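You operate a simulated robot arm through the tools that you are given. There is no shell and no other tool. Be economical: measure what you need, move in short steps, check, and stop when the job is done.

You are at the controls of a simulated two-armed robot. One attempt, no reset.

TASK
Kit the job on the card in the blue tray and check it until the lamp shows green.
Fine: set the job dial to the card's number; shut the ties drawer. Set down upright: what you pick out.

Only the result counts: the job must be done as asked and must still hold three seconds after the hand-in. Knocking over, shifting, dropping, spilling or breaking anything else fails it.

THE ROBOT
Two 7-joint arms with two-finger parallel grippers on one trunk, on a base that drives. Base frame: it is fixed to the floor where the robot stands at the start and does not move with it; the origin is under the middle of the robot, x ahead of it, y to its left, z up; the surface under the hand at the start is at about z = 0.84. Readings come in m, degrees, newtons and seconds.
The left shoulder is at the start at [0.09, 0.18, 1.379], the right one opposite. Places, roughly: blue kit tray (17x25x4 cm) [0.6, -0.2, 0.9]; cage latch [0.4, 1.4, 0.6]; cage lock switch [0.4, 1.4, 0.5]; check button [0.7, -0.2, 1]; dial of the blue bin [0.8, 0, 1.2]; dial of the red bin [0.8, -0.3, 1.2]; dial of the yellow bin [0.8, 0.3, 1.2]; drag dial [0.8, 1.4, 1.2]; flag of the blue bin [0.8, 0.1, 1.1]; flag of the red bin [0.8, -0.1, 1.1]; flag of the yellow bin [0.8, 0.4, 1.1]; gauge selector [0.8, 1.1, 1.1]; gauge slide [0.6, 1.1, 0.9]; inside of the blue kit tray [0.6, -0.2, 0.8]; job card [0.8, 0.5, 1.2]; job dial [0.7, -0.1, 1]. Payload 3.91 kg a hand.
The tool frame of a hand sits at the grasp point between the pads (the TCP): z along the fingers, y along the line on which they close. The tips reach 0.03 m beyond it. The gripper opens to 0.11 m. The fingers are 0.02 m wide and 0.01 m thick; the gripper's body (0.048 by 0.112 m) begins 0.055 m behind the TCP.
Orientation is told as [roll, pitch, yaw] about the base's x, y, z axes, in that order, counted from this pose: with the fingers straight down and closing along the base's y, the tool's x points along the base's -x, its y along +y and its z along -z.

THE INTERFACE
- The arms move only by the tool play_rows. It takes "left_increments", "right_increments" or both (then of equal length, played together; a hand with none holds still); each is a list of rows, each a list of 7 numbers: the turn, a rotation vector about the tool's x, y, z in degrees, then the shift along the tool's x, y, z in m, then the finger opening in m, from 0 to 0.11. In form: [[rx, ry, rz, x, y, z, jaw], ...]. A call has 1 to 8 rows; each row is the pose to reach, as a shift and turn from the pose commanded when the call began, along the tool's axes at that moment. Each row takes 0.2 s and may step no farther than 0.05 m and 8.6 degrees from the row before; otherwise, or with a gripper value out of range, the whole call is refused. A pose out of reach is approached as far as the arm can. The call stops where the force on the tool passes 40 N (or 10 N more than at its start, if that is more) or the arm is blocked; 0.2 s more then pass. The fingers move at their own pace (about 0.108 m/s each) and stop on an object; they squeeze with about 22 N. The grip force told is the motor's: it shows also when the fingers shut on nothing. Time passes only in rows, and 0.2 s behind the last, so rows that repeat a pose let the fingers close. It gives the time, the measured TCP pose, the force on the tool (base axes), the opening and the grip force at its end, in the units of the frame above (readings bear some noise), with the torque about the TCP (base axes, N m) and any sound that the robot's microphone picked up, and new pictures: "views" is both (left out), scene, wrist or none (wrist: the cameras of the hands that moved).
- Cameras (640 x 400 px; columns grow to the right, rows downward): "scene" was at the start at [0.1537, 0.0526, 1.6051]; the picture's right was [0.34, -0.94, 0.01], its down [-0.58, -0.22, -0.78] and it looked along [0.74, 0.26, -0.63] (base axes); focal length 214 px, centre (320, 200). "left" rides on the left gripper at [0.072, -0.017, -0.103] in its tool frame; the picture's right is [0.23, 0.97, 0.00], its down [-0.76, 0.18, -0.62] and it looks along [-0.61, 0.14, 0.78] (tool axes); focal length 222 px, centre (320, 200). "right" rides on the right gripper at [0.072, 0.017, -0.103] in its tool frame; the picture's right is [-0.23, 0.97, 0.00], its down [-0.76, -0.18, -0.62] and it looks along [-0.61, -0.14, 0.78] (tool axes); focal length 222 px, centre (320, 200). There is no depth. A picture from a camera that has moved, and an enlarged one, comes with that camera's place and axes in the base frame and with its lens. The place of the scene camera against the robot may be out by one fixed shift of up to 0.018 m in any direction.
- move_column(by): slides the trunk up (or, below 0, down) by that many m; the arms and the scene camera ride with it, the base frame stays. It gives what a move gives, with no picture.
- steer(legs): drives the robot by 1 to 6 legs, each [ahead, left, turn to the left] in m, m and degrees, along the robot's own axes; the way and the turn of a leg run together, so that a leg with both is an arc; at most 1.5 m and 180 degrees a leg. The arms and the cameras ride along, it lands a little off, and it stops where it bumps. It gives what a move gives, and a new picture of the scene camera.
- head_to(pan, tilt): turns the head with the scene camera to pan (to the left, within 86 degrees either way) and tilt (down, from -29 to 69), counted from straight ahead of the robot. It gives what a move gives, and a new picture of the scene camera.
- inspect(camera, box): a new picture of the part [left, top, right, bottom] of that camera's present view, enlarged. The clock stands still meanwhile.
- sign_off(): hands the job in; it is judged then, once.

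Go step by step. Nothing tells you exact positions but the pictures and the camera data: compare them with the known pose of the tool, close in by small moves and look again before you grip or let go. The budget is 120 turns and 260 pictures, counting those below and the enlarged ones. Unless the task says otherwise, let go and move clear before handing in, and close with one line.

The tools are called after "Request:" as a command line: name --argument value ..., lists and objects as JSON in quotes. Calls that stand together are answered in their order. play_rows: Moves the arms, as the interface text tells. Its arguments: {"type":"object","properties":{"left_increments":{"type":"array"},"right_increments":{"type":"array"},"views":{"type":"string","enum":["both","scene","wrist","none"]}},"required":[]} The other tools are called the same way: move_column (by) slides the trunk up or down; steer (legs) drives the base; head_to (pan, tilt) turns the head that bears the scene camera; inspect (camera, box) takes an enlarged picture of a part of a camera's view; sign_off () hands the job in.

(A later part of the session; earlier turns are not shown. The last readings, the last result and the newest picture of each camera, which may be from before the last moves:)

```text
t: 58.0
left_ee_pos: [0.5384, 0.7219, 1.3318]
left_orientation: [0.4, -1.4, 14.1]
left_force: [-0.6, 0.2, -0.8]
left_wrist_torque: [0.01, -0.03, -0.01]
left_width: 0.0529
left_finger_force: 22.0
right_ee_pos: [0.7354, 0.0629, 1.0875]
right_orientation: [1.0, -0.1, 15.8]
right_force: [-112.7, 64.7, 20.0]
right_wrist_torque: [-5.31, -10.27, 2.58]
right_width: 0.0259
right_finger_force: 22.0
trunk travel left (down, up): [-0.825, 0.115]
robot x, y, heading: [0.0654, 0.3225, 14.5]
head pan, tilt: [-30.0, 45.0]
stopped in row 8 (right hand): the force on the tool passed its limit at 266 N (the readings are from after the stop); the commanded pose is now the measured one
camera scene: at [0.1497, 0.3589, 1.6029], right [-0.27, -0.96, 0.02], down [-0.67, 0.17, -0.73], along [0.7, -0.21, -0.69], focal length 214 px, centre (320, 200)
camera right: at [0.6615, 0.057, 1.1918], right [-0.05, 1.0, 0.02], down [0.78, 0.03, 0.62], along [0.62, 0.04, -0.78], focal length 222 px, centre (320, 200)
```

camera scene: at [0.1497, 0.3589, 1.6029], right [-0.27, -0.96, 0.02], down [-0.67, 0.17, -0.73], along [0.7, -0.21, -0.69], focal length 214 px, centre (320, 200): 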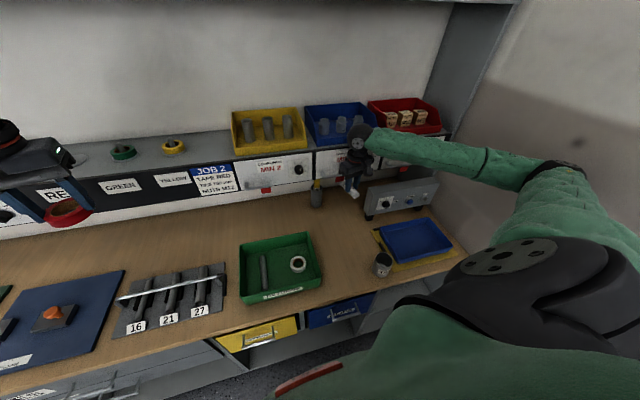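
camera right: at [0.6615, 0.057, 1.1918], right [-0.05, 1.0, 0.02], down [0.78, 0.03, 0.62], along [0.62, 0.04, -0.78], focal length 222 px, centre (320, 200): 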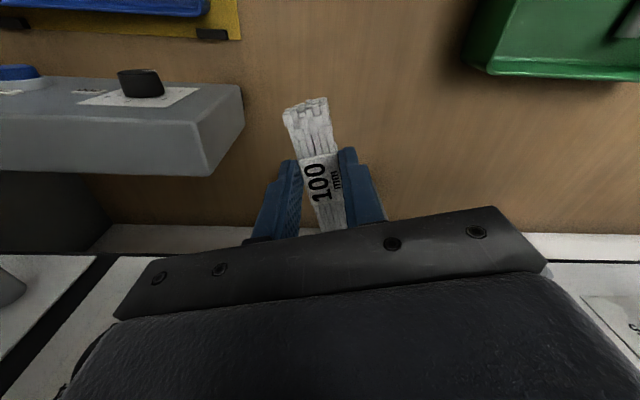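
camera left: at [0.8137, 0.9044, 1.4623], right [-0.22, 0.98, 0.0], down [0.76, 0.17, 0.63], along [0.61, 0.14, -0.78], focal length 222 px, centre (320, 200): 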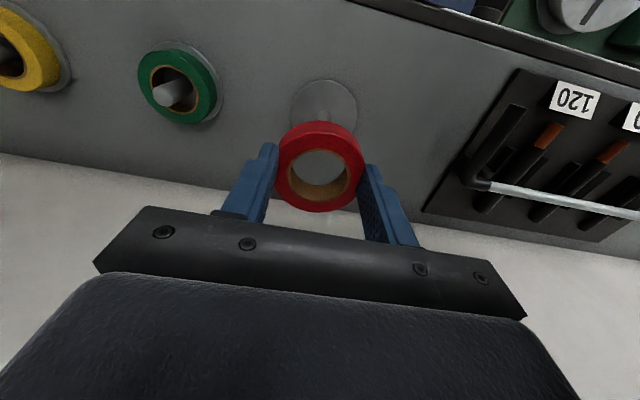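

The right elbow pushed off the wall and swung the base, pressing the hand on the ledge. I back the base away from the contact first.

Request:
steer --legs '[[-0.06, 0.03, 0]]'

Request:
inspect --camera "scene" --box '[220, 80, 460, 230]'

```text
t: 59.0
left_ee_pos: [0.4967, 0.7418, 1.3175]
left_orientation: [0.8, 0.1, 15.2]
left_force: [0.2, -0.2, 0.0]
left_wrist_torque: [-0.03, 0.06, 0.01]
left_width: 0.0531
left_finger_force: 21.8
right_ee_pos: [0.7035, 0.0782, 1.0731]
right_orientation: [0.7, 0.7, 15.9]
right_force: [-1.8, 0.4, 1.2]
right_wrist_torque: [0.0, -0.07, 0.03]
right_width: 0.0261
right_finger_force: 21.8
trunk travel left (down, up): [-0.825, 0.115]
robot x, y, heading: [0.0045, 0.3308, 15.3]
head pan, tilt: [-30.0, 45.0]
camera scene: at [0.1255, 0.341, 1.5952], right [-0.25, -0.97, 0.01], down [-0.69, 0.17, -0.71], along [0.68, -0.19, -0.71], focal length 214 px, centre (320, 200)
```

scene: 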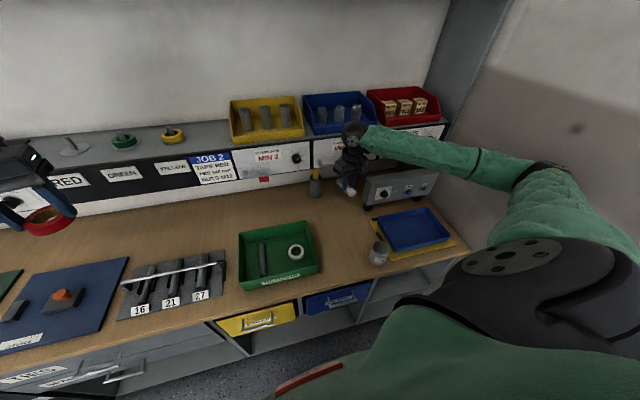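

```text
2.67 times, centred on (340, 155) of scene
camera zoom: at [0.1255, 0.341, 1.5952], right [-0.25, -0.97, 0.01], down [-0.69, 0.17, -0.71], along [0.68, -0.19, -0.71], focal length 572 px, centre (267, 320)
```

zoom: 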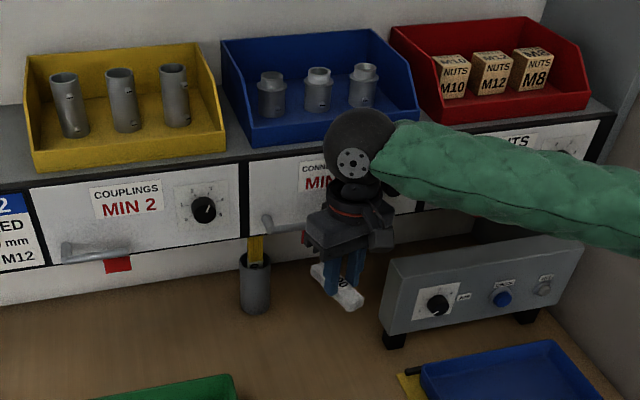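

Everything still stands. To keep the elbow off the wall I will work from farther left with the robot turned right; first I pull the right hand toward the robot's midline.

Request:
play_rows --right_increments '[[0, 0, 0, 0.03, 0.02, -0.01, 0.0], [0, 0, 0, 0.05, 0.06, -0.02, 0.0], [0, 0, 0, 0.07, 0.1, -0.03, 0.0], [0, 0, 0, 0.07, 0.14, -0.04, 0.0], [0, 0, 0, 0.07, 0.18, -0.05, 0.0], [0, 0, 0, 0.07, 0.22, -0.06, 0.0]]' --views "none"

Request:
steer --legs '[[-0.08, 0.15, 0], [0, 0, -50]]'

```text
t: 60.4
left_ee_pos: [0.4942, 0.7264, 1.3214]
left_orientation: [1.4, -0.3, 15.1]
left_force: [1.0, 0.4, -1.0]
left_wrist_torque: [-0.01, -0.01, 0.0]
left_width: 0.0528
left_finger_force: 21.7
right_ee_pos: [0.5743, 0.258, 1.136]
right_orientation: [1.3, 0.3, 15.6]
right_force: [0.1, 0.5, -0.3]
right_wrist_torque: [0.01, 0.03, 0.01]
right_width: 0.0259
right_finger_force: 22.3
trunk travel left (down, up): [-0.825, 0.115]
robot x, y, heading: [0.011, 0.3334, 15.3]
head pan, tilt: [-30.0, 45.0]
```

```text
t: 64.1
left_ee_pos: [0.5075, 0.331, 1.3235]
left_orientation: [1.4, -0.5, -35.6]
left_force: [0.1, -0.4, -1.2]
left_wrist_torque: [0.01, 0.0, 0.04]
left_width: 0.053
left_finger_force: 22.1
right_ee_pos: [0.1931, -0.0279, 1.1362]
right_orientation: [1.3, 0.4, -34.8]
right_force: [0.7, -0.3, -0.3]
right_wrist_torque: [-0.01, -0.02, -0.04]
right_width: 0.0259
right_finger_force: 21.9
trunk travel left (down, up): [-0.825, 0.115]
robot x, y, heading: [-0.1077, 0.4517, -35.2]
head pan, tilt: [-30.0, 45.0]
camera scene: at [-0.0458, 0.3499, 1.5956], right [-0.91, -0.42, 0.0], down [-0.3, 0.64, -0.71], along [0.3, -0.64, -0.71], focal length 214 px, centre (320, 200)
```

scene: 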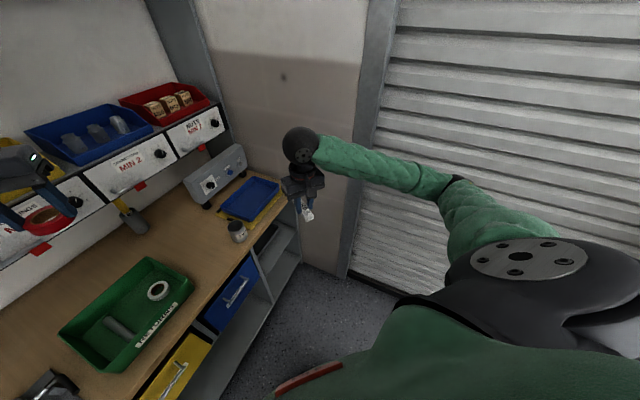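

From here the right arm can extend straight to the tray without the wall. I edge the base closer and extend the right hand over the tray.

Request:
steer --legs '[[0.082, 0.057, 0]]'

Request:
play_rows --right_increments '[[0, 0, 0, -0.044, 0.005, 0.01, 0.0], [0, 0, 0, -0.088, 0.009, 0.02, 0.0], [0, 0, 0, -0.132, 0.014, 0.03, 0.0], [0, 0, 0, -0.176, 0.019, 0.04, 0.0], [0, 0, 0, -0.22, 0.023, 0.05, 0.0], [0, 0, 0, -0.264, 0.028, 0.06, 0.0], [0, 0, 0, -0.308, 0.033, 0.07, 0.0], [0, 0, 0, -0.35, 0.037, 0.08, 0.0]]' --views "both"

```text
t: 65.3
left_ee_pos: [0.6058, 0.3304, 1.3228]
left_orientation: [1.3, -0.5, -35.6]
left_force: [0.0, -0.3, -1.0]
left_wrist_torque: [0.02, -0.02, -0.02]
left_width: 0.0529
left_finger_force: 22.1
right_ee_pos: [0.2945, -0.0294, 1.1381]
right_orientation: [1.3, 0.4, -34.9]
right_force: [0.3, -0.1, -0.2]
right_wrist_torque: [0.0, 0.01, 0.02]
right_width: 0.0258
right_finger_force: 22.0
trunk travel left (down, up): [-0.825, 0.115]
robot x, y, heading: [-0.0078, 0.4547, -35.4]
head pan, tilt: [-30.0, 45.0]
camera scene: at [0.0541, 0.3502, 1.5956], right [-0.91, -0.42, 0.0], down [-0.3, 0.64, -0.71], along [0.29, -0.64, -0.71], focal length 214 px, centre (320, 200)
```

scene: 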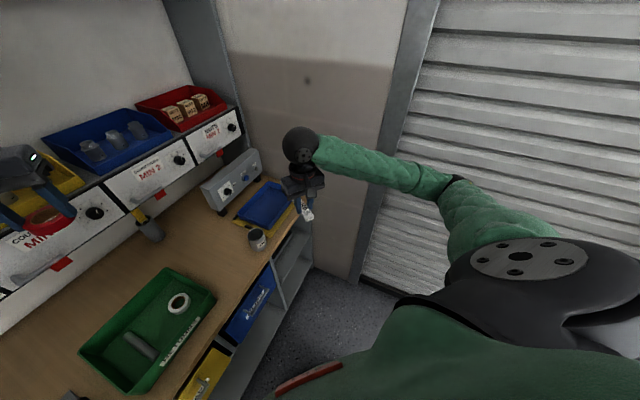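

```text
t: 67.1
left_ee_pos: [0.6059, 0.3298, 1.3227]
left_orientation: [1.3, -0.3, -35.6]
left_force: [-0.3, 0.3, -0.8]
left_wrist_torque: [0.0, 0.02, -0.04]
left_width: 0.0529
left_finger_force: 21.9
right_ee_pos: [0.5992, -0.201, 1.0568]
right_orientation: [1.3, 0.6, -35.0]
right_force: [1.6, -0.2, -1.2]
right_wrist_torque: [-0.05, 0.02, 0.02]
right_width: 0.0259
right_finger_force: 21.6
trunk travel left (down, up): [-0.825, 0.115]
robot x, y, heading: [-0.0086, 0.4521, -35.3]
head pan, tilt: [-30.0, 45.0]
camera scene: at [0.0549, 0.3498, 1.5954], right [-0.91, -0.42, 0.0], down [-0.3, 0.64, -0.71], along [0.29, -0.64, -0.71], focal length 214 px, centre (320, 200)
camera right: at [0.5491, -0.1485, 1.1617], right [0.74, 0.67, 0.02], down [0.52, -0.6, 0.61], along [0.42, -0.45, -0.79], focal length 222 px, centre (320, 200)
```

scene: 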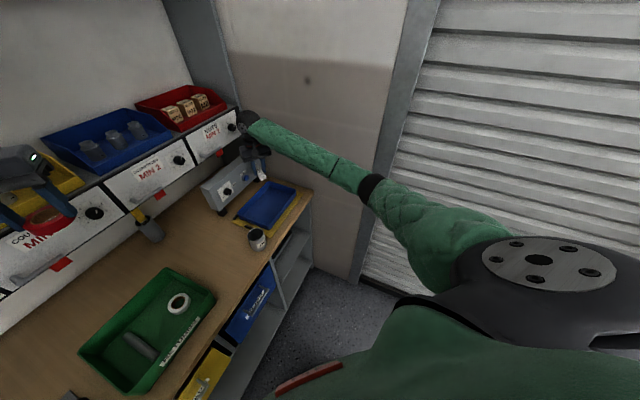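
right: 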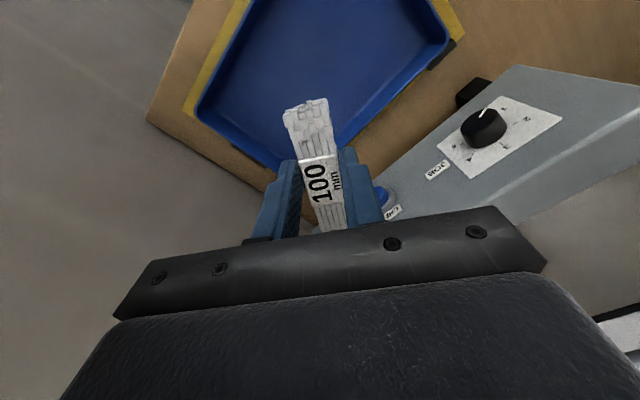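

The tray spans roughly x 0.49–0.66, y −0.305 to −0.065. I align the bundle with x, move to its right part and descend partway.

Request:
play_rows --right_increments '[[1, 0, -8, -0.003, -0.015, 0.0, 0.0], [1, 0, -16, -0.005, -0.03, 0.0, 0.0], [1, 0, -24, -0.007, -0.04, 0.01, 0.0], [1, 0, -32, -0.009, -0.055, 0.03, 0.0], [1, 0, -35, -0.009, -0.055, 0.07, 0.0], [1, 0, -35, -0.009, -0.055, 0.11, 0.0]]' --views "both"

```text
t: 68.5
left_ee_pos: [0.6063, 0.3301, 1.3233]
left_orientation: [1.4, -0.4, -35.7]
left_force: [0.5, -0.4, -1.0]
left_wrist_torque: [-0.01, 0.0, -0.04]
left_width: 0.0528
left_finger_force: 22.2
right_ee_pos: [0.5767, -0.2444, 0.9452]
right_orientation: [0.4, -0.2, 0.1]
right_force: [0.4, -0.1, -0.9]
right_wrist_torque: [0.04, 0.01, 0.02]
right_width: 0.026
right_finger_force: 21.5
trunk travel left (down, up): [-0.825, 0.115]
robot x, y, heading: [-0.0095, 0.4565, -35.3]
head pan, tilt: [-30.0, 45.0]
camera scene: at [0.0532, 0.3493, 1.5956], right [-0.91, -0.42, 0.0], down [-0.29, 0.64, -0.71], along [0.29, -0.64, -0.71], focal length 214 px, centre (320, 200)
camera right: at [0.5038, -0.2287, 1.0496], right [0.23, 0.97, 0.01], down [0.76, -0.18, 0.62], along [0.61, -0.14, -0.78], focal length 222 px, centre (320, 200)
```

scene: 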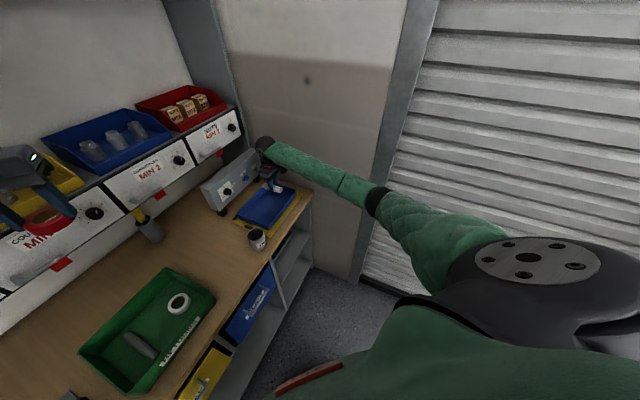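
right: 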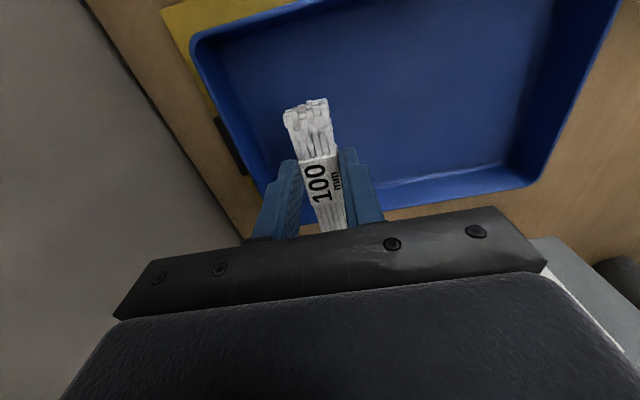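

The bundle hangs inside the tray outline. I descend to just above the floor.

Request:
play_rows --right_increments '[[0, 0, 0, 0, 0, 0.03, 0.0], [0, 0, 0, 0, 0, 0.055, 0.0], [0, 0, 0, 0, 0, 0.062, 0.0]]' --views "wrist"

Request:
inspect --camera "scene" --box '[200, 120, 340, 260]'

```text
t: 69.3
left_ee_pos: [0.6039, 0.3311, 1.3258]
left_orientation: [1.3, -0.5, -35.5]
left_force: [-0.3, -0.1, -0.4]
left_wrist_torque: [-0.03, -0.01, -0.01]
left_width: 0.0528
left_finger_force: 21.5
right_ee_pos: [0.5777, -0.2441, 0.8886]
right_orientation: [0.2, -0.3, 0.0]
right_force: [-0.4, -5.0, 23.5]
right_wrist_torque: [-0.2, 0.03, 0.05]
right_width: 0.0263
right_finger_force: 22.0
trunk travel left (down, up): [-0.825, 0.115]
robot x, y, heading: [-0.011, 0.452, -35.3]
head pan, tilt: [-30.0, 45.0]
camera right: at [0.5042, -0.2278, 0.9922], right [0.23, 0.97, 0.01], down [0.76, -0.18, 0.63], along [0.61, -0.14, -0.78], focal length 222 px, centre (320, 200)
```

right: 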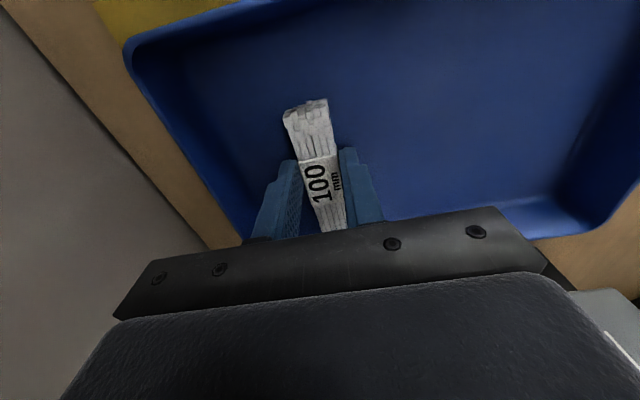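

```text
2.86 times, centred on (270, 190) of scene
camera zoom: at [0.0513, 0.352, 1.5964], right [-0.91, -0.42, 0.0], down [-0.29, 0.64, -0.71], along [0.29, -0.64, -0.71], focal length 613 px, centre (463, 229)
```

zoom: 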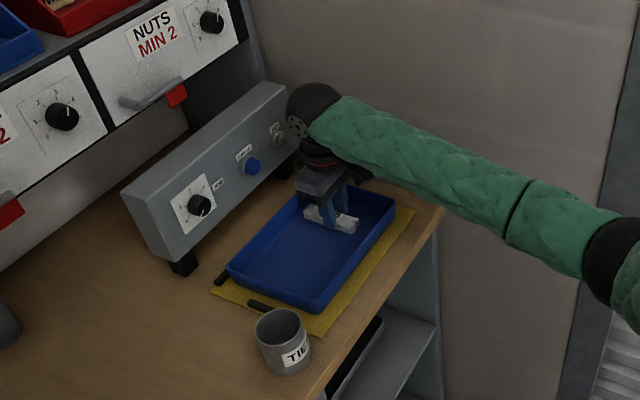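

It is on the tray floor (contact 23 N). I open and rise.

Request:
play_rows --right_increments '[[0, 0, 0, 0, 0, -0.002, 0.01], [0, 0, 0, 0, 0, -0.003, 0.05], [0, 0, 0, 0, 0, -0.003, 0.055], [0, 0, 0, 0, 0, -0.04, 0.055], [0, 0, 0, 0, 0, -0.08, 0.055], [0, 0, 0, 0, 0, -0.12, 0.055]]' --views "wrist"

```text
t: 70.7
left_ee_pos: [0.6044, 0.331, 1.3236]
left_orientation: [1.4, -0.4, -35.6]
left_force: [-0.1, -0.2, -0.5]
left_wrist_torque: [0.01, 0.01, 0.0]
left_width: 0.0529
left_finger_force: 22.0
right_ee_pos: [0.5787, -0.243, 1.004]
right_orientation: [0.3, -0.3, 0.1]
right_force: [-0.3, 0.8, 0.6]
right_wrist_torque: [0.01, 0.02, -0.01]
right_width: 0.0552
right_finger_force: 0.0
trunk travel left (down, up): [-0.825, 0.115]
robot x, y, heading: [-0.0066, 0.4537, -35.1]
head pan, tilt: [-30.0, 45.0]
camera right: at [0.5056, -0.2287, 1.1074], right [0.23, 0.97, 0.01], down [0.76, -0.18, 0.62], along [0.61, -0.14, -0.78], focal length 222 px, centre (320, 200)
```

right: 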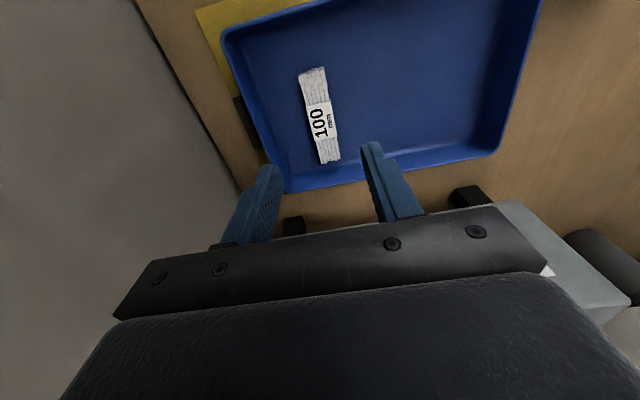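

Ties lie in the tray. I retract the right hand, then bring the tape over with the left.

Request:
play_rows --right_increments '[[0, 0, 4, 0.03, 0.025, -0.03, 0.055], [0, 0, 8, 0.065, 0.05, -0.05, 0.055], [0, 0, 12, 0.1, 0.075, -0.07, 0.055], [0, 0, 17, 0.135, 0.1, -0.09, 0.055], [0, 0, 22, 0.17, 0.125, -0.11, 0.055], [0, 0, 27, 0.205, 0.15, -0.12, 0.055], [0, 0, 32, 0.24, 0.175, -0.13, 0.055], [0, 0, 35, 0.275, 0.2, -0.13, 0.055]]' --views "none"

Request:
play_rows --left_increments '[[0, 0, 0, -0.02, -0.04, 0.01, 0.03], [0, 0, 0, -0.04, -0.08, 0.025, 0.03], [0, 0, 0, -0.065, -0.12, 0.04, 0.03], [0, 0, 0, -0.09, -0.16, 0.055, 0.03], [0, 0, 0, -0.115, -0.2, 0.07, 0.03], [0, 0, 0, -0.14, -0.24, 0.085, 0.03], [0, 0, 0, -0.165, -0.28, 0.1, 0.03], [0, 0, 0, -0.19, -0.32, 0.11, 0.03]]' --views "both"

```text
t: 72.5
left_ee_pos: [0.6046, 0.3303, 1.3236]
left_orientation: [1.4, -0.4, -35.5]
left_force: [-0.2, -0.1, -0.4]
left_wrist_torque: [-0.02, -0.01, 0.0]
left_width: 0.0528
left_finger_force: 22.0
right_ee_pos: [0.2985, -0.0444, 1.1313]
right_orientation: [0.4, 0.1, -35.0]
right_force: [0.3, -0.8, 0.4]
right_wrist_torque: [-0.01, -0.03, 0.01]
right_width: 0.0549
right_finger_force: 0.0
trunk travel left (down, up): [-0.825, 0.115]
robot x, y, heading: [-0.0075, 0.4524, -35.3]
head pan, tilt: [-30.0, 45.0]
```

```text
t: 74.3
left_ee_pos: [0.5793, -0.042, 1.2046]
left_orientation: [1.5, -0.4, -35.5]
left_force: [-0.5, 0.6, 0.2]
left_wrist_torque: [0.02, 0.01, 0.01]
left_width: 0.0531
left_finger_force: 21.9
right_ee_pos: [0.2994, -0.0468, 1.1327]
right_orientation: [0.4, 0.1, -34.9]
right_force: [-1.2, 0.0, -0.6]
right_wrist_torque: [0.01, -0.01, -0.01]
right_width: 0.0551
right_finger_force: 0.1
trunk travel left (down, up): [-0.825, 0.115]
robot x, y, heading: [-0.0117, 0.4544, -35.2]
head pan, tilt: [-30.0, 45.0]
camera scene: at [0.0524, 0.3472, 1.5954], right [-0.91, -0.42, 0.0], down [-0.29, 0.64, -0.71], along [0.29, -0.64, -0.71], focal length 214 px, centre (320, 200)
camera left: at [0.5071, -0.0148, 1.3055], right [0.38, 0.92, 0.02], down [0.71, -0.31, 0.63], along [0.59, -0.22, -0.77], focal length 222 px, centre (320, 200)
```

scene: 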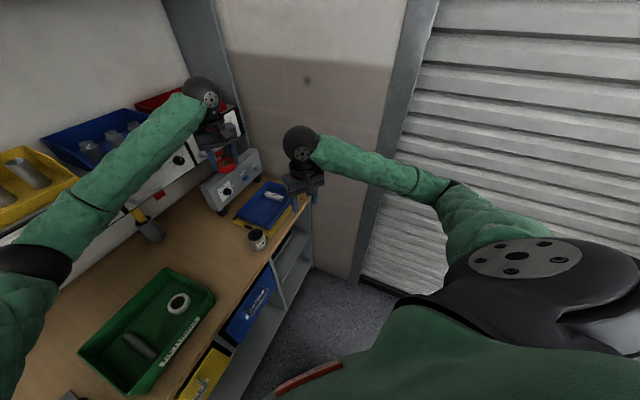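
left: 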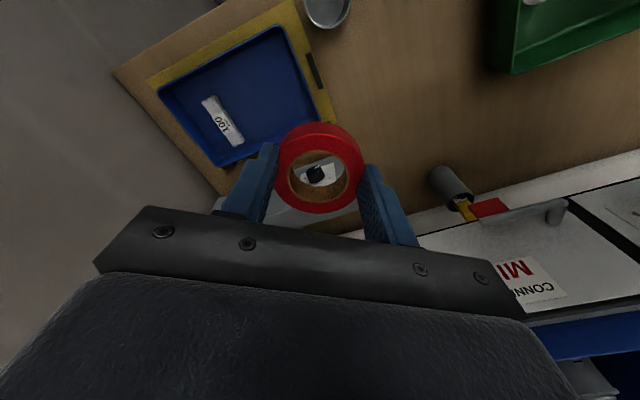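

The left hand reaches. The tray corners check out (x 0.494–0.65, y −0.30…−0.06); I take the tape to about [0.565, −0.125] and descend.

Request:
play_rows --left_increments '[[0, 0, 0, -0.012, -0.025, 0.03, 0.03], [0, 0, 0, -0.025, -0.05, 0.06, 0.03], [0, 0, 0, -0.037, -0.0757, 0.08, 0.03], [0, 0, 0, -0.037, -0.0757, 0.125, 0.03], [0, 0, 0, -0.037, -0.0757, 0.17, 0.03], [0, 0, 0, -0.037, -0.0757, 0.21, 0.03], [0, 0, 0, -0.037, -0.0757, 0.245, 0.03]]' --views "both"

```text
t: 75.9
left_ee_pos: [0.5689, -0.1231, 0.9605]
left_orientation: [1.4, -0.4, -35.7]
left_force: [0.3, -0.4, -0.7]
left_wrist_torque: [-0.01, 0.02, -0.01]
left_width: 0.0527
left_finger_force: 22.1
right_ee_pos: [0.3003, -0.0457, 1.1316]
right_orientation: [0.4, 0.1, -34.9]
right_force: [-0.1, 0.5, 0.1]
right_wrist_torque: [-0.03, 0.01, -0.02]
right_width: 0.055
right_finger_force: 0.0
trunk travel left (down, up): [-0.825, 0.115]
robot x, y, heading: [-0.0093, 0.4595, -35.5]
head pan, tilt: [-30.0, 45.0]
camera scene: at [0.0533, 0.3491, 1.5956], right [-0.91, -0.42, 0.0], down [-0.29, 0.64, -0.71], along [0.29, -0.64, -0.71], focal length 214 px, centre (320, 200)
camera left: at [0.4962, -0.095, 1.0627], right [0.38, 0.92, 0.02], down [0.71, -0.31, 0.63], along [0.59, -0.23, -0.77], focal length 222 px, centre (320, 200)
```

scene: 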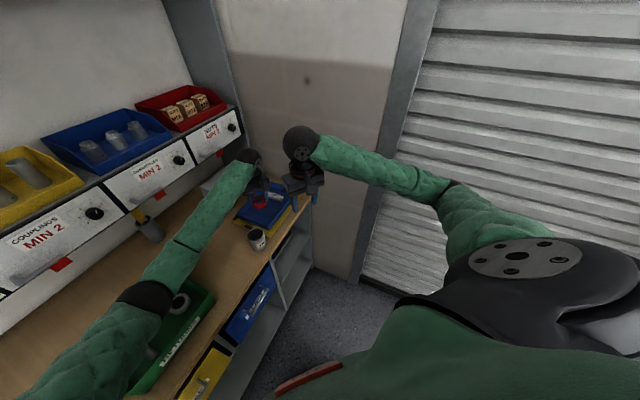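
left: 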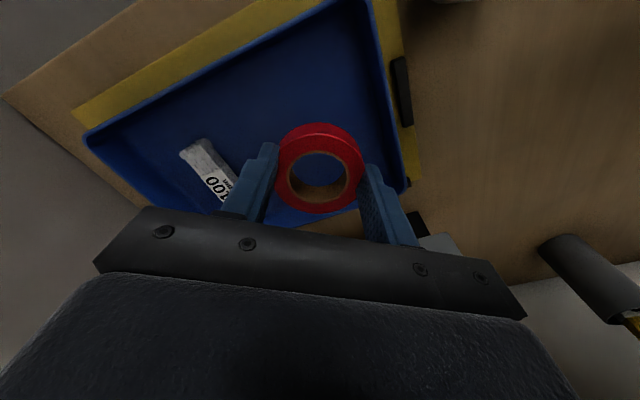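

Tape is over free tray floor. I lower it gently until contact.

Request:
play_rows --left_increments '[[0, 0, 0, 0, 0, 0.035, 0.03], [0, 0, 0, 0, 0, 0.055, 0.03], [0, 0, 0, 0, 0, 0.062, 0.03], [0, 0, 0, 0, 0, 0.067, 0.03]]' --views "wrist"

```text
t: 76.9
left_ee_pos: [0.5678, -0.1178, 0.8941]
left_orientation: [1.5, -0.5, -35.5]
left_force: [-0.2, 0.1, -0.3]
left_wrist_torque: [0.0, 0.02, -0.01]
left_width: 0.0529
left_finger_force: 21.8
right_ee_pos: [0.2998, -0.045, 1.1321]
right_orientation: [0.4, 0.2, -34.9]
right_force: [0.4, 0.1, -0.4]
right_wrist_torque: [0.02, -0.03, 0.0]
right_width: 0.0549
right_finger_force: 0.1
trunk travel left (down, up): [-0.825, 0.115]
robot x, y, heading: [-0.0107, 0.4512, -35.4]
head pan, tilt: [-30.0, 45.0]
camera left: at [0.4947, -0.0905, 0.9964], right [0.38, 0.92, 0.02], down [0.71, -0.31, 0.63], along [0.59, -0.23, -0.77], focal length 222 px, centre (320, 200)
```

left: 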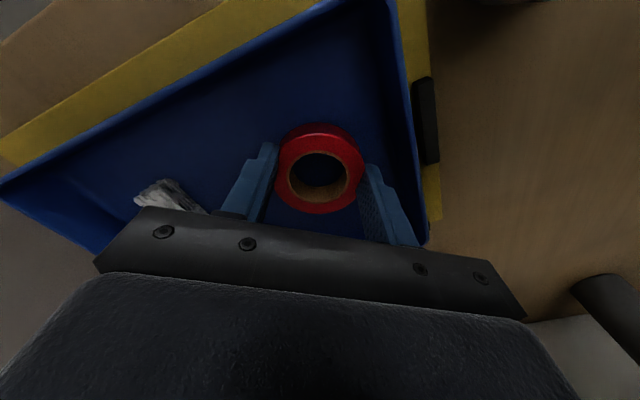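

No contact yet; I continue down in small steps.

Request:
play_rows --left_increments '[[0, 0, 0, 0, 0, 0.004, 0.03], [0, 0, 0, 0, 0, 0.008, 0.03], [0, 0, 0, 0, 0, 0.011, 0.03]]' --views "none"

```text
t: 77.7
left_ee_pos: [0.5674, -0.1175, 0.8851]
left_orientation: [1.3, -0.6, -35.5]
left_force: [1.8, -3.2, 21.9]
left_wrist_torque: [-0.12, 0.12, -0.01]
left_width: 0.053
left_finger_force: 21.6
right_ee_pos: [0.2981, -0.0447, 1.1329]
right_orientation: [0.4, 0.1, -34.8]
right_force: [0.2, -0.7, -0.4]
right_wrist_torque: [0.0, -0.04, 0.0]
right_width: 0.055
right_finger_force: 0.0
trunk travel left (down, up): [-0.825, 0.115]
robot x, y, heading: [-0.0053, 0.4545, -35.6]
head pan, tilt: [-30.0, 45.0]
```

Contact with the floor. I open slightly, rise, and check.

Request:
play_rows --left_increments '[[0, 0, 0, 0, 0, -0.002, 0.066], [0, 0, 0, 0, 0, -0.002, 0.066], [0, 0, 0, 0, 0, -0.03, 0.066], [0, 0, 0, 0, 0, -0.075, 0.066], [0, 0, 0, 0, 0, -0.12, 0.066], [0, 0, 0, 0, 0, -0.165, 0.066], [0, 0, 0, 0, 0, -0.21, 0.066]]' --views "both"

Request:
inspect --camera "scene" --box '[140, 70, 300, 230]'

```text
t: 79.3
left_ee_pos: [0.5621, -0.1226, 1.0932]
left_orientation: [1.5, -0.4, -35.5]
left_force: [0.1, -0.5, 0.2]
left_wrist_torque: [0.0, -0.02, 0.01]
left_width: 0.0661
left_finger_force: 0.0
right_ee_pos: [0.2984, -0.0461, 1.1313]
right_orientation: [0.6, 0.0, -34.9]
right_force: [0.3, 0.0, -0.3]
right_wrist_torque: [-0.02, 0.01, 0.01]
right_width: 0.0552
right_finger_force: 0.1
trunk travel left (down, up): [-0.825, 0.115]
robot x, y, heading: [-0.0083, 0.4534, -35.3]
head pan, tilt: [-30.0, 45.0]
camera scene: at [0.0515, 0.3496, 1.5955], right [-0.91, -0.42, 0.0], down [-0.29, 0.64, -0.71], along [0.29, -0.64, -0.71], focal length 214 px, centre (320, 200)
camera left: at [0.4906, -0.0937, 1.1951], right [0.38, 0.92, 0.02], down [0.71, -0.31, 0.63], along [0.59, -0.22, -0.77], focal length 222 px, centre (320, 200)
```

scene: 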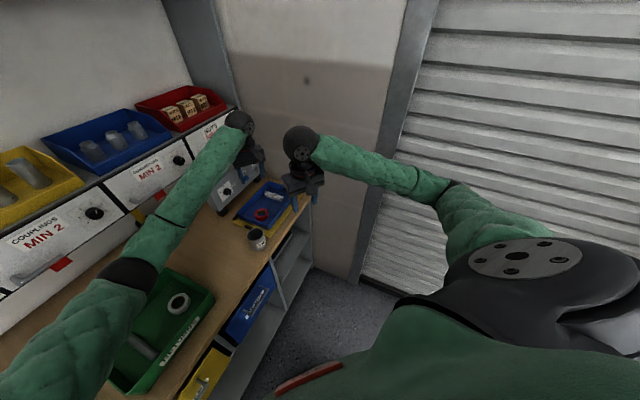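
left: 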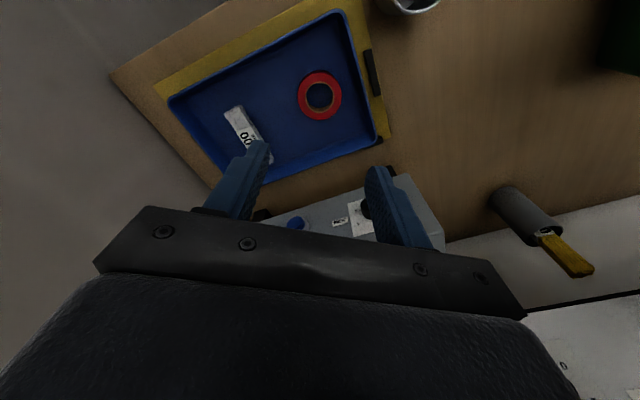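

```text
2.50 times, centred on (220, 150) of scene
camera zoom: at [0.0515, 0.3496, 1.5955], right [-0.91, -0.42, 0.0], down [-0.29, 0.64, -0.71], along [0.29, -0.64, -0.71], focal length 536 px, centre (570, 325)
```

zoom: 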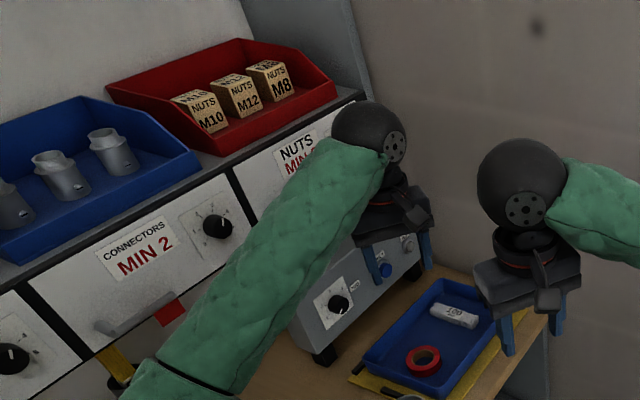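

Ties and tape are in the tray. Next is the M12 nut box (middle box of the red bin, ≈[0.88,−0.2]). I retract the left hand and extend the right one, raised.

Request:
play_rows --left_increments '[[0, 0, 0, 0.01, 0.02, -0.03, 0.066], [0, 0, 0, 0.04, 0.05, -0.05, 0.066], [0, 0, 0, 0.07, 0.085, -0.06, 0.066], [0, 0, 0, 0.1, 0.12, -0.07, 0.066], [0, 0, 0, 0.13, 0.155, -0.08, 0.066], [0, 0, 0, 0.165, 0.19, -0.09, 0.066], [0, 0, 0, 0.2, 0.225, -0.1, 0.066], [0, 0, 0, 0.24, 0.25, -0.1, 0.066]]' --views "none"

Request:
play_rows --left_increments '[[0, 0, 0, 0.03, 0.03, 0, 0.066], [0, 0, 0, 0.05, 0.07, 0, 0.066], [0, 0, 0, 0.06, 0.11, 0, 0.066], [0, 0, 0, 0.06, 0.15, 0, 0.066], [0, 0, 0, 0.06, 0.19, 0, 0.066], [0, 0, 0, 0.06, 0.21, 0, 0.066], [0, 0, 0, 0.06, 0.21, 0, 0.066], [0, 0, 0, 0.06, 0.21, 0, 0.066]]' --right_increments '[[0, 0, 0, -0.02, 0, -0.04, 0.09], [0, 0, 0, -0.06, 0, -0.07, 0.09], [0, 0, 0, -0.1, 0, -0.1, 0.09], [0, 0, 0, -0.14, 0, -0.13, 0.09], [0, 0, 0, -0.185, 0, -0.15, 0.09], [0, 0, 0, -0.23, 0, -0.17, 0.09], [0, 0, 0, -0.275, 0, -0.19, 0.09], [0, 0, 0, -0.32, 0.0, -0.2, 0.09]]' --views "scene"

```text
refused: row 6 steps farther than a row can; nothing moved
```

```text
t: 81.1
left_ee_pos: [0.6389, 0.0819, 1.0947]
left_orientation: [1.3, -0.2, -35.6]
left_force: [-0.4, 0.5, 0.1]
left_wrist_torque: [-0.02, -0.01, 0.01]
left_width: 0.0661
left_finger_force: 0.0
right_ee_pos: [0.5657, -0.2286, 1.33]
right_orientation: [0.3, 0.1, -35.0]
right_force: [-0.1, -0.3, -0.6]
right_wrist_torque: [-0.02, 0.03, 0.0]
right_width: 0.0896
right_finger_force: 0.1
trunk travel left (down, up): [-0.825, 0.115]
robot x, y, heading: [-0.0089, 0.4597, -35.4]
head pan, tilt: [-30.0, 45.0]
camera scene: at [0.0551, 0.3498, 1.5954], right [-0.91, -0.42, 0.0], down [-0.3, 0.64, -0.71], along [0.29, -0.64, -0.71], focal length 214 px, centre (320, 200)
```

scene: 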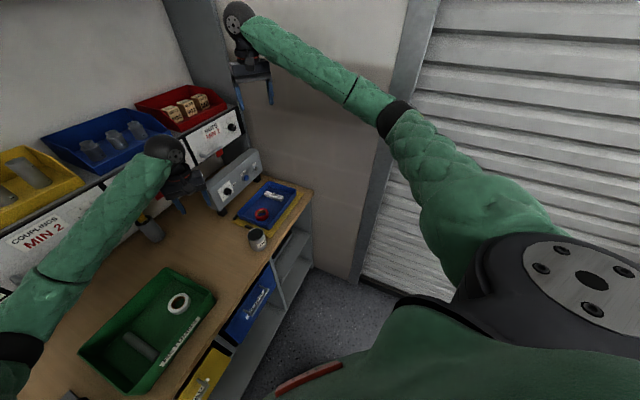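

Now I withdraw the left hand toward the robot.

Request:
play_rows --left_increments '[[0, 0, 0, 0.04, 0.02, -0.015, 0.066], [0, 0, 0, 0.08, 0.04, -0.03, 0.066], [0, 0, 0, 0.12, 0.06, -0.045, 0.066], [0, 0, 0, 0.16, 0.08, -0.06, 0.066], [0, 0, 0, 0.2, 0.1, -0.075, 0.066], [0, 0, 0, 0.24, 0.12, -0.09, 0.066], [0, 0, 0, 0.28, 0.14, -0.105, 0.066], [0, 0, 0, 0.32, 0.16, -0.12, 0.066]]' --views "none"

Request:
steer --legs '[[-0.03, -0.15, 0], [0, 0, 35]]'

```text
t: 82.9
left_ee_pos: [0.5048, 0.3731, 1.2172]
left_orientation: [1.5, -0.4, -35.6]
left_force: [-0.4, 0.1, 0.1]
left_wrist_torque: [0.03, -0.02, 0.02]
left_width: 0.0661
left_finger_force: 0.0
left hand out of reach, approached as far as the arm can: row 7, 8
right_ee_pos: [0.5641, -0.2284, 1.3314]
right_orientation: [0.5, 0.1, -35.0]
right_force: [-0.4, -0.5, 0.7]
right_wrist_torque: [0.01, 0.01, -0.01]
right_width: 0.0901
right_finger_force: 0.0
trunk travel left (down, up): [-0.825, 0.115]
robot x, y, heading: [-0.0086, 0.4556, -35.5]
head pan, tilt: [-30.0, 45.0]
```

```text
t: 84.1
left_ee_pos: [0.4373, 0.3333, 1.2217]
left_orientation: [1.1, -0.8, -34.1]
left_force: [0.0, 0.4, 0.6]
left_wrist_torque: [-0.01, 0.01, 0.01]
left_width: 0.0661
left_finger_force: 0.0
right_ee_pos: [0.5171, -0.2536, 1.3281]
right_orientation: [0.0, 0.5, -32.6]
right_force: [0.0, 0.5, 0.1]
right_wrist_torque: [0.01, 0.03, -0.02]
right_width: 0.0899
right_finger_force: 0.1
trunk travel left (down, up): [-0.825, 0.115]
robot x, y, heading: [-0.08, 0.3911, -34.0]
head pan, tilt: [-30.0, 45.0]
stopped in leg 1: the robot was blocked; the commanded pose is now the measured one
camera scene: at [-0.005, 0.3195, 1.5997], right [-0.9, -0.44, 0.01], down [-0.31, 0.62, -0.72], along [0.31, -0.65, -0.69], focal length 214 px, centre (320, 200)
```

scene: 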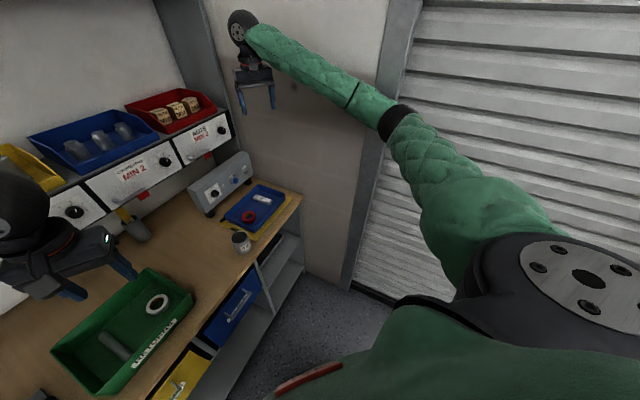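

The elbow touched the post; I turn left instead, moving away from the wall.

Request:
steer --legs '[[-0.02, 0.03, 10], [0, 0, 24]]'

```text
t: 86.4
left_ee_pos: [0.3854, 0.6475, 1.216]
left_orientation: [1.7, -0.2, -0.5]
left_force: [0.3, 0.4, -0.9]
left_wrist_torque: [-0.03, 0.03, 0.02]
left_width: 0.0662
left_finger_force: 0.0
right_ee_pos: [0.7778, 0.1979, 1.3153]
right_orientation: [0.7, 1.0, 0.8]
right_force: [0.0, 0.5, 0.8]
right_wrist_torque: [-0.03, 0.02, 0.01]
right_width: 0.0898
right_finger_force: 0.0
trunk travel left (down, up): [-0.825, 0.115]
robot x, y, heading: [-0.0832, 0.4253, -0.3]
head pan, tilt: [-30.0, 45.0]
camera scene: at [0.0261, 0.3825, 1.5955], right [-0.51, -0.86, 0.0], down [-0.61, 0.36, -0.71], along [0.61, -0.36, -0.71], focal length 214 px, centre (320, 200)
```

scene: 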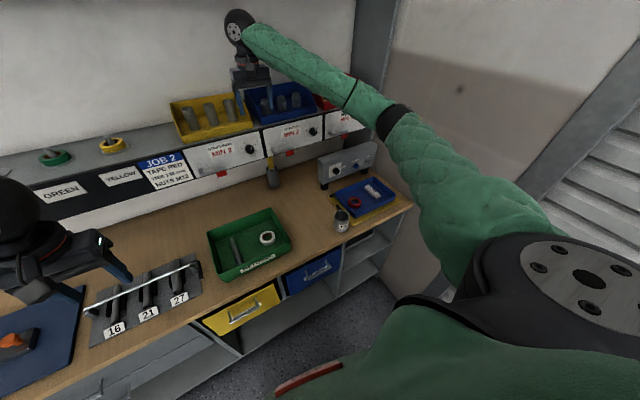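

Clear now. I shift the right hand laterally toward the red bin, in front of the ledge with the arm extended.

Request:
play_rows --right_increments '[[0, 0, 0, 0.04, -0.02, -0.01, 0.09], [0, 0, 0, 0.06, -0.065, -0.015, 0.09], [0, 0, 0, 0.06, -0.112, -0.015, 0.09], [0, 0, 0, 0.06, -0.16, -0.015, 0.09], [0, 0, 0, 0.06, -0.208, -0.015, 0.09], [0, 0, 0, 0.06, -0.256, -0.015, 0.09], [0, 0, 0, 0.06, -0.304, -0.015, 0.09], [0, 0, 0, 0.06, -0.35, -0.015, 0.09]]' --views "both"

Request:
inspect --camera "scene" --box '[240, 50, 400, 150]'

```text
t: 88.2
left_ee_pos: [0.3845, 0.6455, 1.2169]
left_orientation: [1.7, -0.3, -0.4]
left_force: [0.9, -0.1, -0.6]
left_wrist_torque: [0.02, -0.06, 0.0]
left_width: 0.0657
left_finger_force: 0.1
right_ee_pos: [0.72, -0.1551, 1.3243]
right_orientation: [0.9, 1.0, 0.8]
right_force: [0.6, 0.3, 0.2]
right_wrist_torque: [0.01, 0.04, 0.01]
right_width: 0.09
right_finger_force: 0.1
trunk travel left (down, up): [-0.825, 0.115]
robot x, y, heading: [-0.0834, 0.4223, -0.4]
head pan, tilt: [-30.0, 45.0]
camera scene: at [0.0245, 0.38, 1.5956], right [-0.51, -0.86, 0.0], down [-0.61, 0.36, -0.71], along [0.61, -0.36, -0.71], focal length 214 px, centre (320, 200)
camera right: at [0.6493, -0.1413, 1.4308], right [0.21, 0.98, 0.01], down [0.78, -0.18, 0.61], along [0.59, -0.12, -0.79], focal length 222 px, centre (320, 200)
```

scene: 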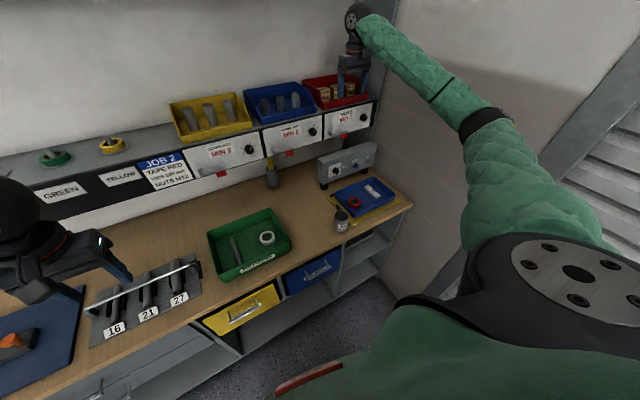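
right: 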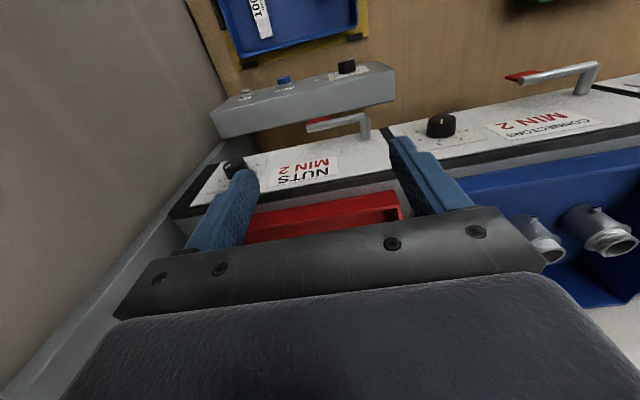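

```text
4.00 times, centred on (320, 100) of scene
camera zoom: at [0.0245, 0.38, 1.5956], right [-0.51, -0.86, 0.0], down [-0.61, 0.36, -0.71], along [0.61, -0.36, -0.71], focal length 858 px, centre (320, 600)
```

zoom: 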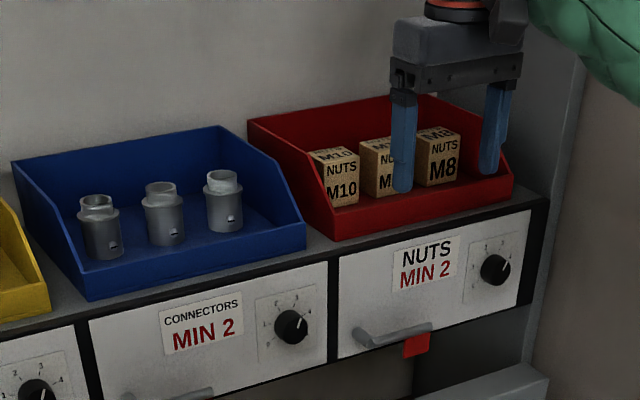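

The red bin is reachable from the front. I raise the hand slightly and drive forward so it comes over the nut boxes.

Request:
play_rows --right_increments '[[0, 0, 0, 0, -0.02, -0.03, 0.09]]' --views "none"

Request:
steer --legs '[[0.13, 0, 0]]'

Request:
inspect --camera "right" --box '[0, 0, 640, 400]'

Request:
inspect --camera "scene" --box '[260, 0, 440, 112]'

```text
t: 88.6
left_ee_pos: [0.3853, 0.6461, 1.2176]
left_orientation: [1.8, -0.3, -0.5]
left_force: [0.3, -0.4, 0.7]
left_wrist_torque: [0.03, -0.06, -0.01]
left_width: 0.066
left_finger_force: 0.0
right_ee_pos: [0.7204, -0.1741, 1.356]
right_orientation: [0.9, 1.1, 0.8]
right_force: [-0.3, 0.1, -0.1]
right_wrist_torque: [-0.01, -0.04, 0.0]
right_width: 0.0901
right_finger_force: 0.1
trunk travel left (down, up): [-0.825, 0.115]
robot x, y, heading: [-0.0816, 0.4267, -0.4]
head pan, tilt: [-30.0, 45.0]
```

```text
t: 89.9
left_ee_pos: [0.5151, 0.6467, 1.2186]
left_orientation: [1.7, -0.3, -0.2]
left_force: [-0.1, 0.7, 0.0]
left_wrist_torque: [0.0, 0.01, 0.0]
left_width: 0.0661
left_finger_force: 0.0
right_ee_pos: [0.8529, -0.1714, 1.3567]
right_orientation: [0.9, 1.0, 1.0]
right_force: [-0.1, -0.3, 0.2]
right_wrist_torque: [-0.02, 0.0, 0.01]
right_width: 0.0901
right_finger_force: 0.1
trunk travel left (down, up): [-0.825, 0.115]
robot x, y, heading: [0.0521, 0.423, 0.1]
head pan, tilt: [-30.0, 45.0]
camera scene: at [0.1548, 0.3809, 1.5958], right [-0.5, -0.86, 0.0], down [-0.61, 0.36, -0.71], along [0.61, -0.36, -0.71], focal length 214 px, centre (320, 200)
```

scene: 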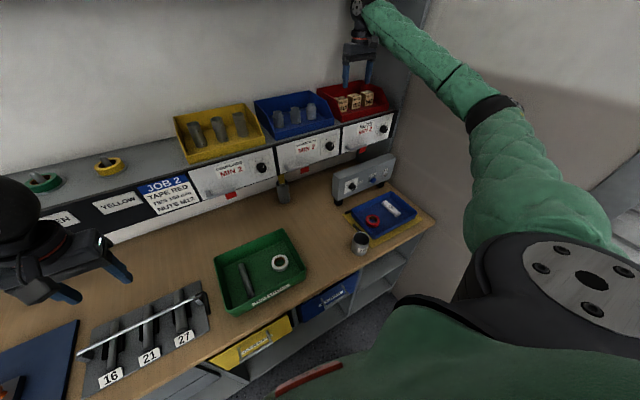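

```text
1.00 times, centred on (320, 200) of right (not enlarged: the box is as wide or as high as the picture)
camera zoom: at [0.7821, -0.1587, 1.4622], right [0.21, 0.98, 0.01], down [0.78, -0.17, 0.61], along [0.6, -0.12, -0.79], focal length 222 px, centre (320, 200)
```

zoom: 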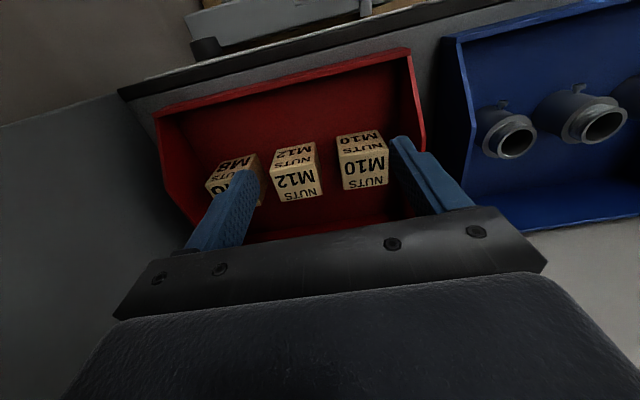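

```text
3.56 times, centred on (350, 56) of scene
camera zoom: at [0.1548, 0.3809, 1.5958], right [-0.5, -0.86, 0.0], down [-0.61, 0.36, -0.71], along [0.61, -0.36, -0.71], focal length 763 px, centre (213, 712)
```

zoom: 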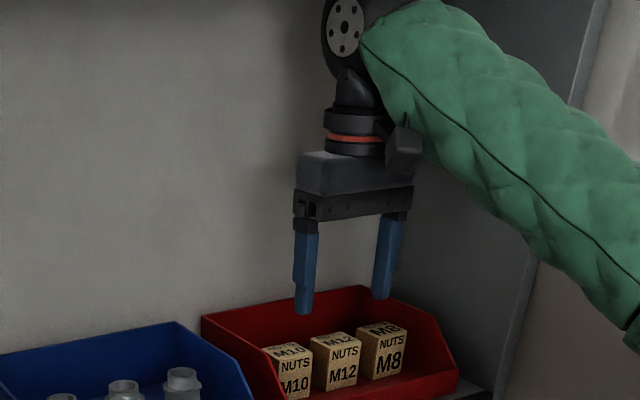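

The M12 box is the middle one, at about [0.897, −0.21], with narrow side gaps. I turn the wrist 90° so the fingers close along x (front/back of the box).

Request:
play_rows --right_increments '[[0, 0, -8.5, 0, 0, 0, 0.09], [0, 0, -17, 0, 0, 0, 0.09], [0, 0, -25.5, 0, 0, 0, 0.09], [0, 0, -34, 0, 0, 0, 0.09], [0, 0, -42.5, 0, 0, 0, 0.09], [0, 0, -51, 0, 0, 0, 0.09], [0, 0, -59.5, 0, 0, 0, 0.09], [0, 0, -68, 0, 0, 0, 0.09]]' --views "none"

Request:
play_rows --right_increments '[[0, 0, -7, 0, 0, 0, 0.09], [0, 0, -14, 0, 0, 0, 0.09], [0, 0, -21, 0, 0, 0, 0.09]]' --views "both"

```text
t: 91.7
left_ee_pos: [0.5147, 0.6464, 1.2178]
left_orientation: [1.6, -0.2, -0.3]
left_force: [-0.2, 0.7, 0.7]
left_wrist_torque: [-0.02, 0.03, 0.04]
left_width: 0.0661
left_finger_force: 0.1
right_ee_pos: [0.8542, -0.1729, 1.3562]
right_orientation: [1.2, -0.2, 69.1]
right_force: [0.3, 0.5, -0.9]
right_wrist_torque: [0.0, 0.03, -0.02]
right_width: 0.0903
right_finger_force: 0.2
trunk travel left (down, up): [-0.825, 0.115]
robot x, y, heading: [0.0497, 0.4279, -0.1]
head pan, tilt: [-30.0, 45.0]
```

```text
t: 92.5
left_ee_pos: [0.5154, 0.6471, 1.2168]
left_orientation: [1.8, -0.4, -0.4]
left_force: [-1.0, -0.6, 0.2]
left_wrist_torque: [0.0, 0.0, 0.01]
left_width: 0.0662
left_finger_force: 0.1
right_ee_pos: [0.8527, -0.1736, 1.3564]
right_orientation: [1.0, -0.8, 90.0]
right_force: [0.6, -0.8, -0.2]
right_wrist_torque: [-0.01, -0.02, 0.02]
right_width: 0.09
right_finger_force: 0.1
trunk travel left (down, up): [-0.825, 0.115]
robot x, y, heading: [0.0496, 0.42, -0.2]
head pan, tilt: [-30.0, 45.0]
camera scene: at [0.1556, 0.3808, 1.5956], right [-0.5, -0.86, 0.0], down [-0.61, 0.36, -0.71], along [0.61, -0.36, -0.71], focal length 214 px, centre (320, 200)
camera right: at [0.8388, -0.2474, 1.4598], right [-0.97, 0.23, 0.02], down [0.19, 0.75, 0.63], along [0.13, 0.62, -0.78], focal length 222 px, centre (320, 200)
```

scene: 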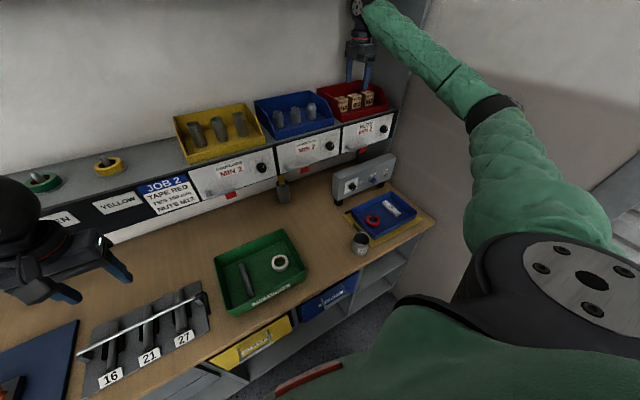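
right: 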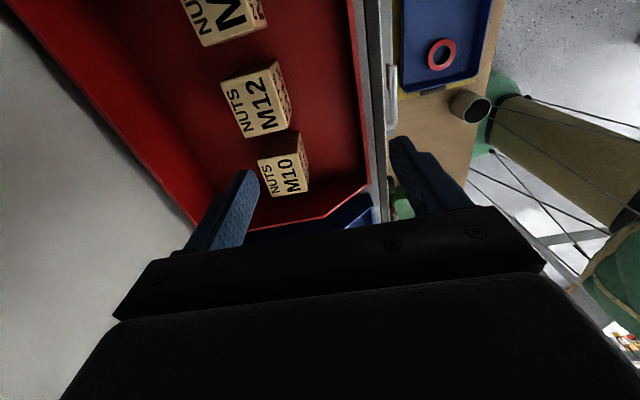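

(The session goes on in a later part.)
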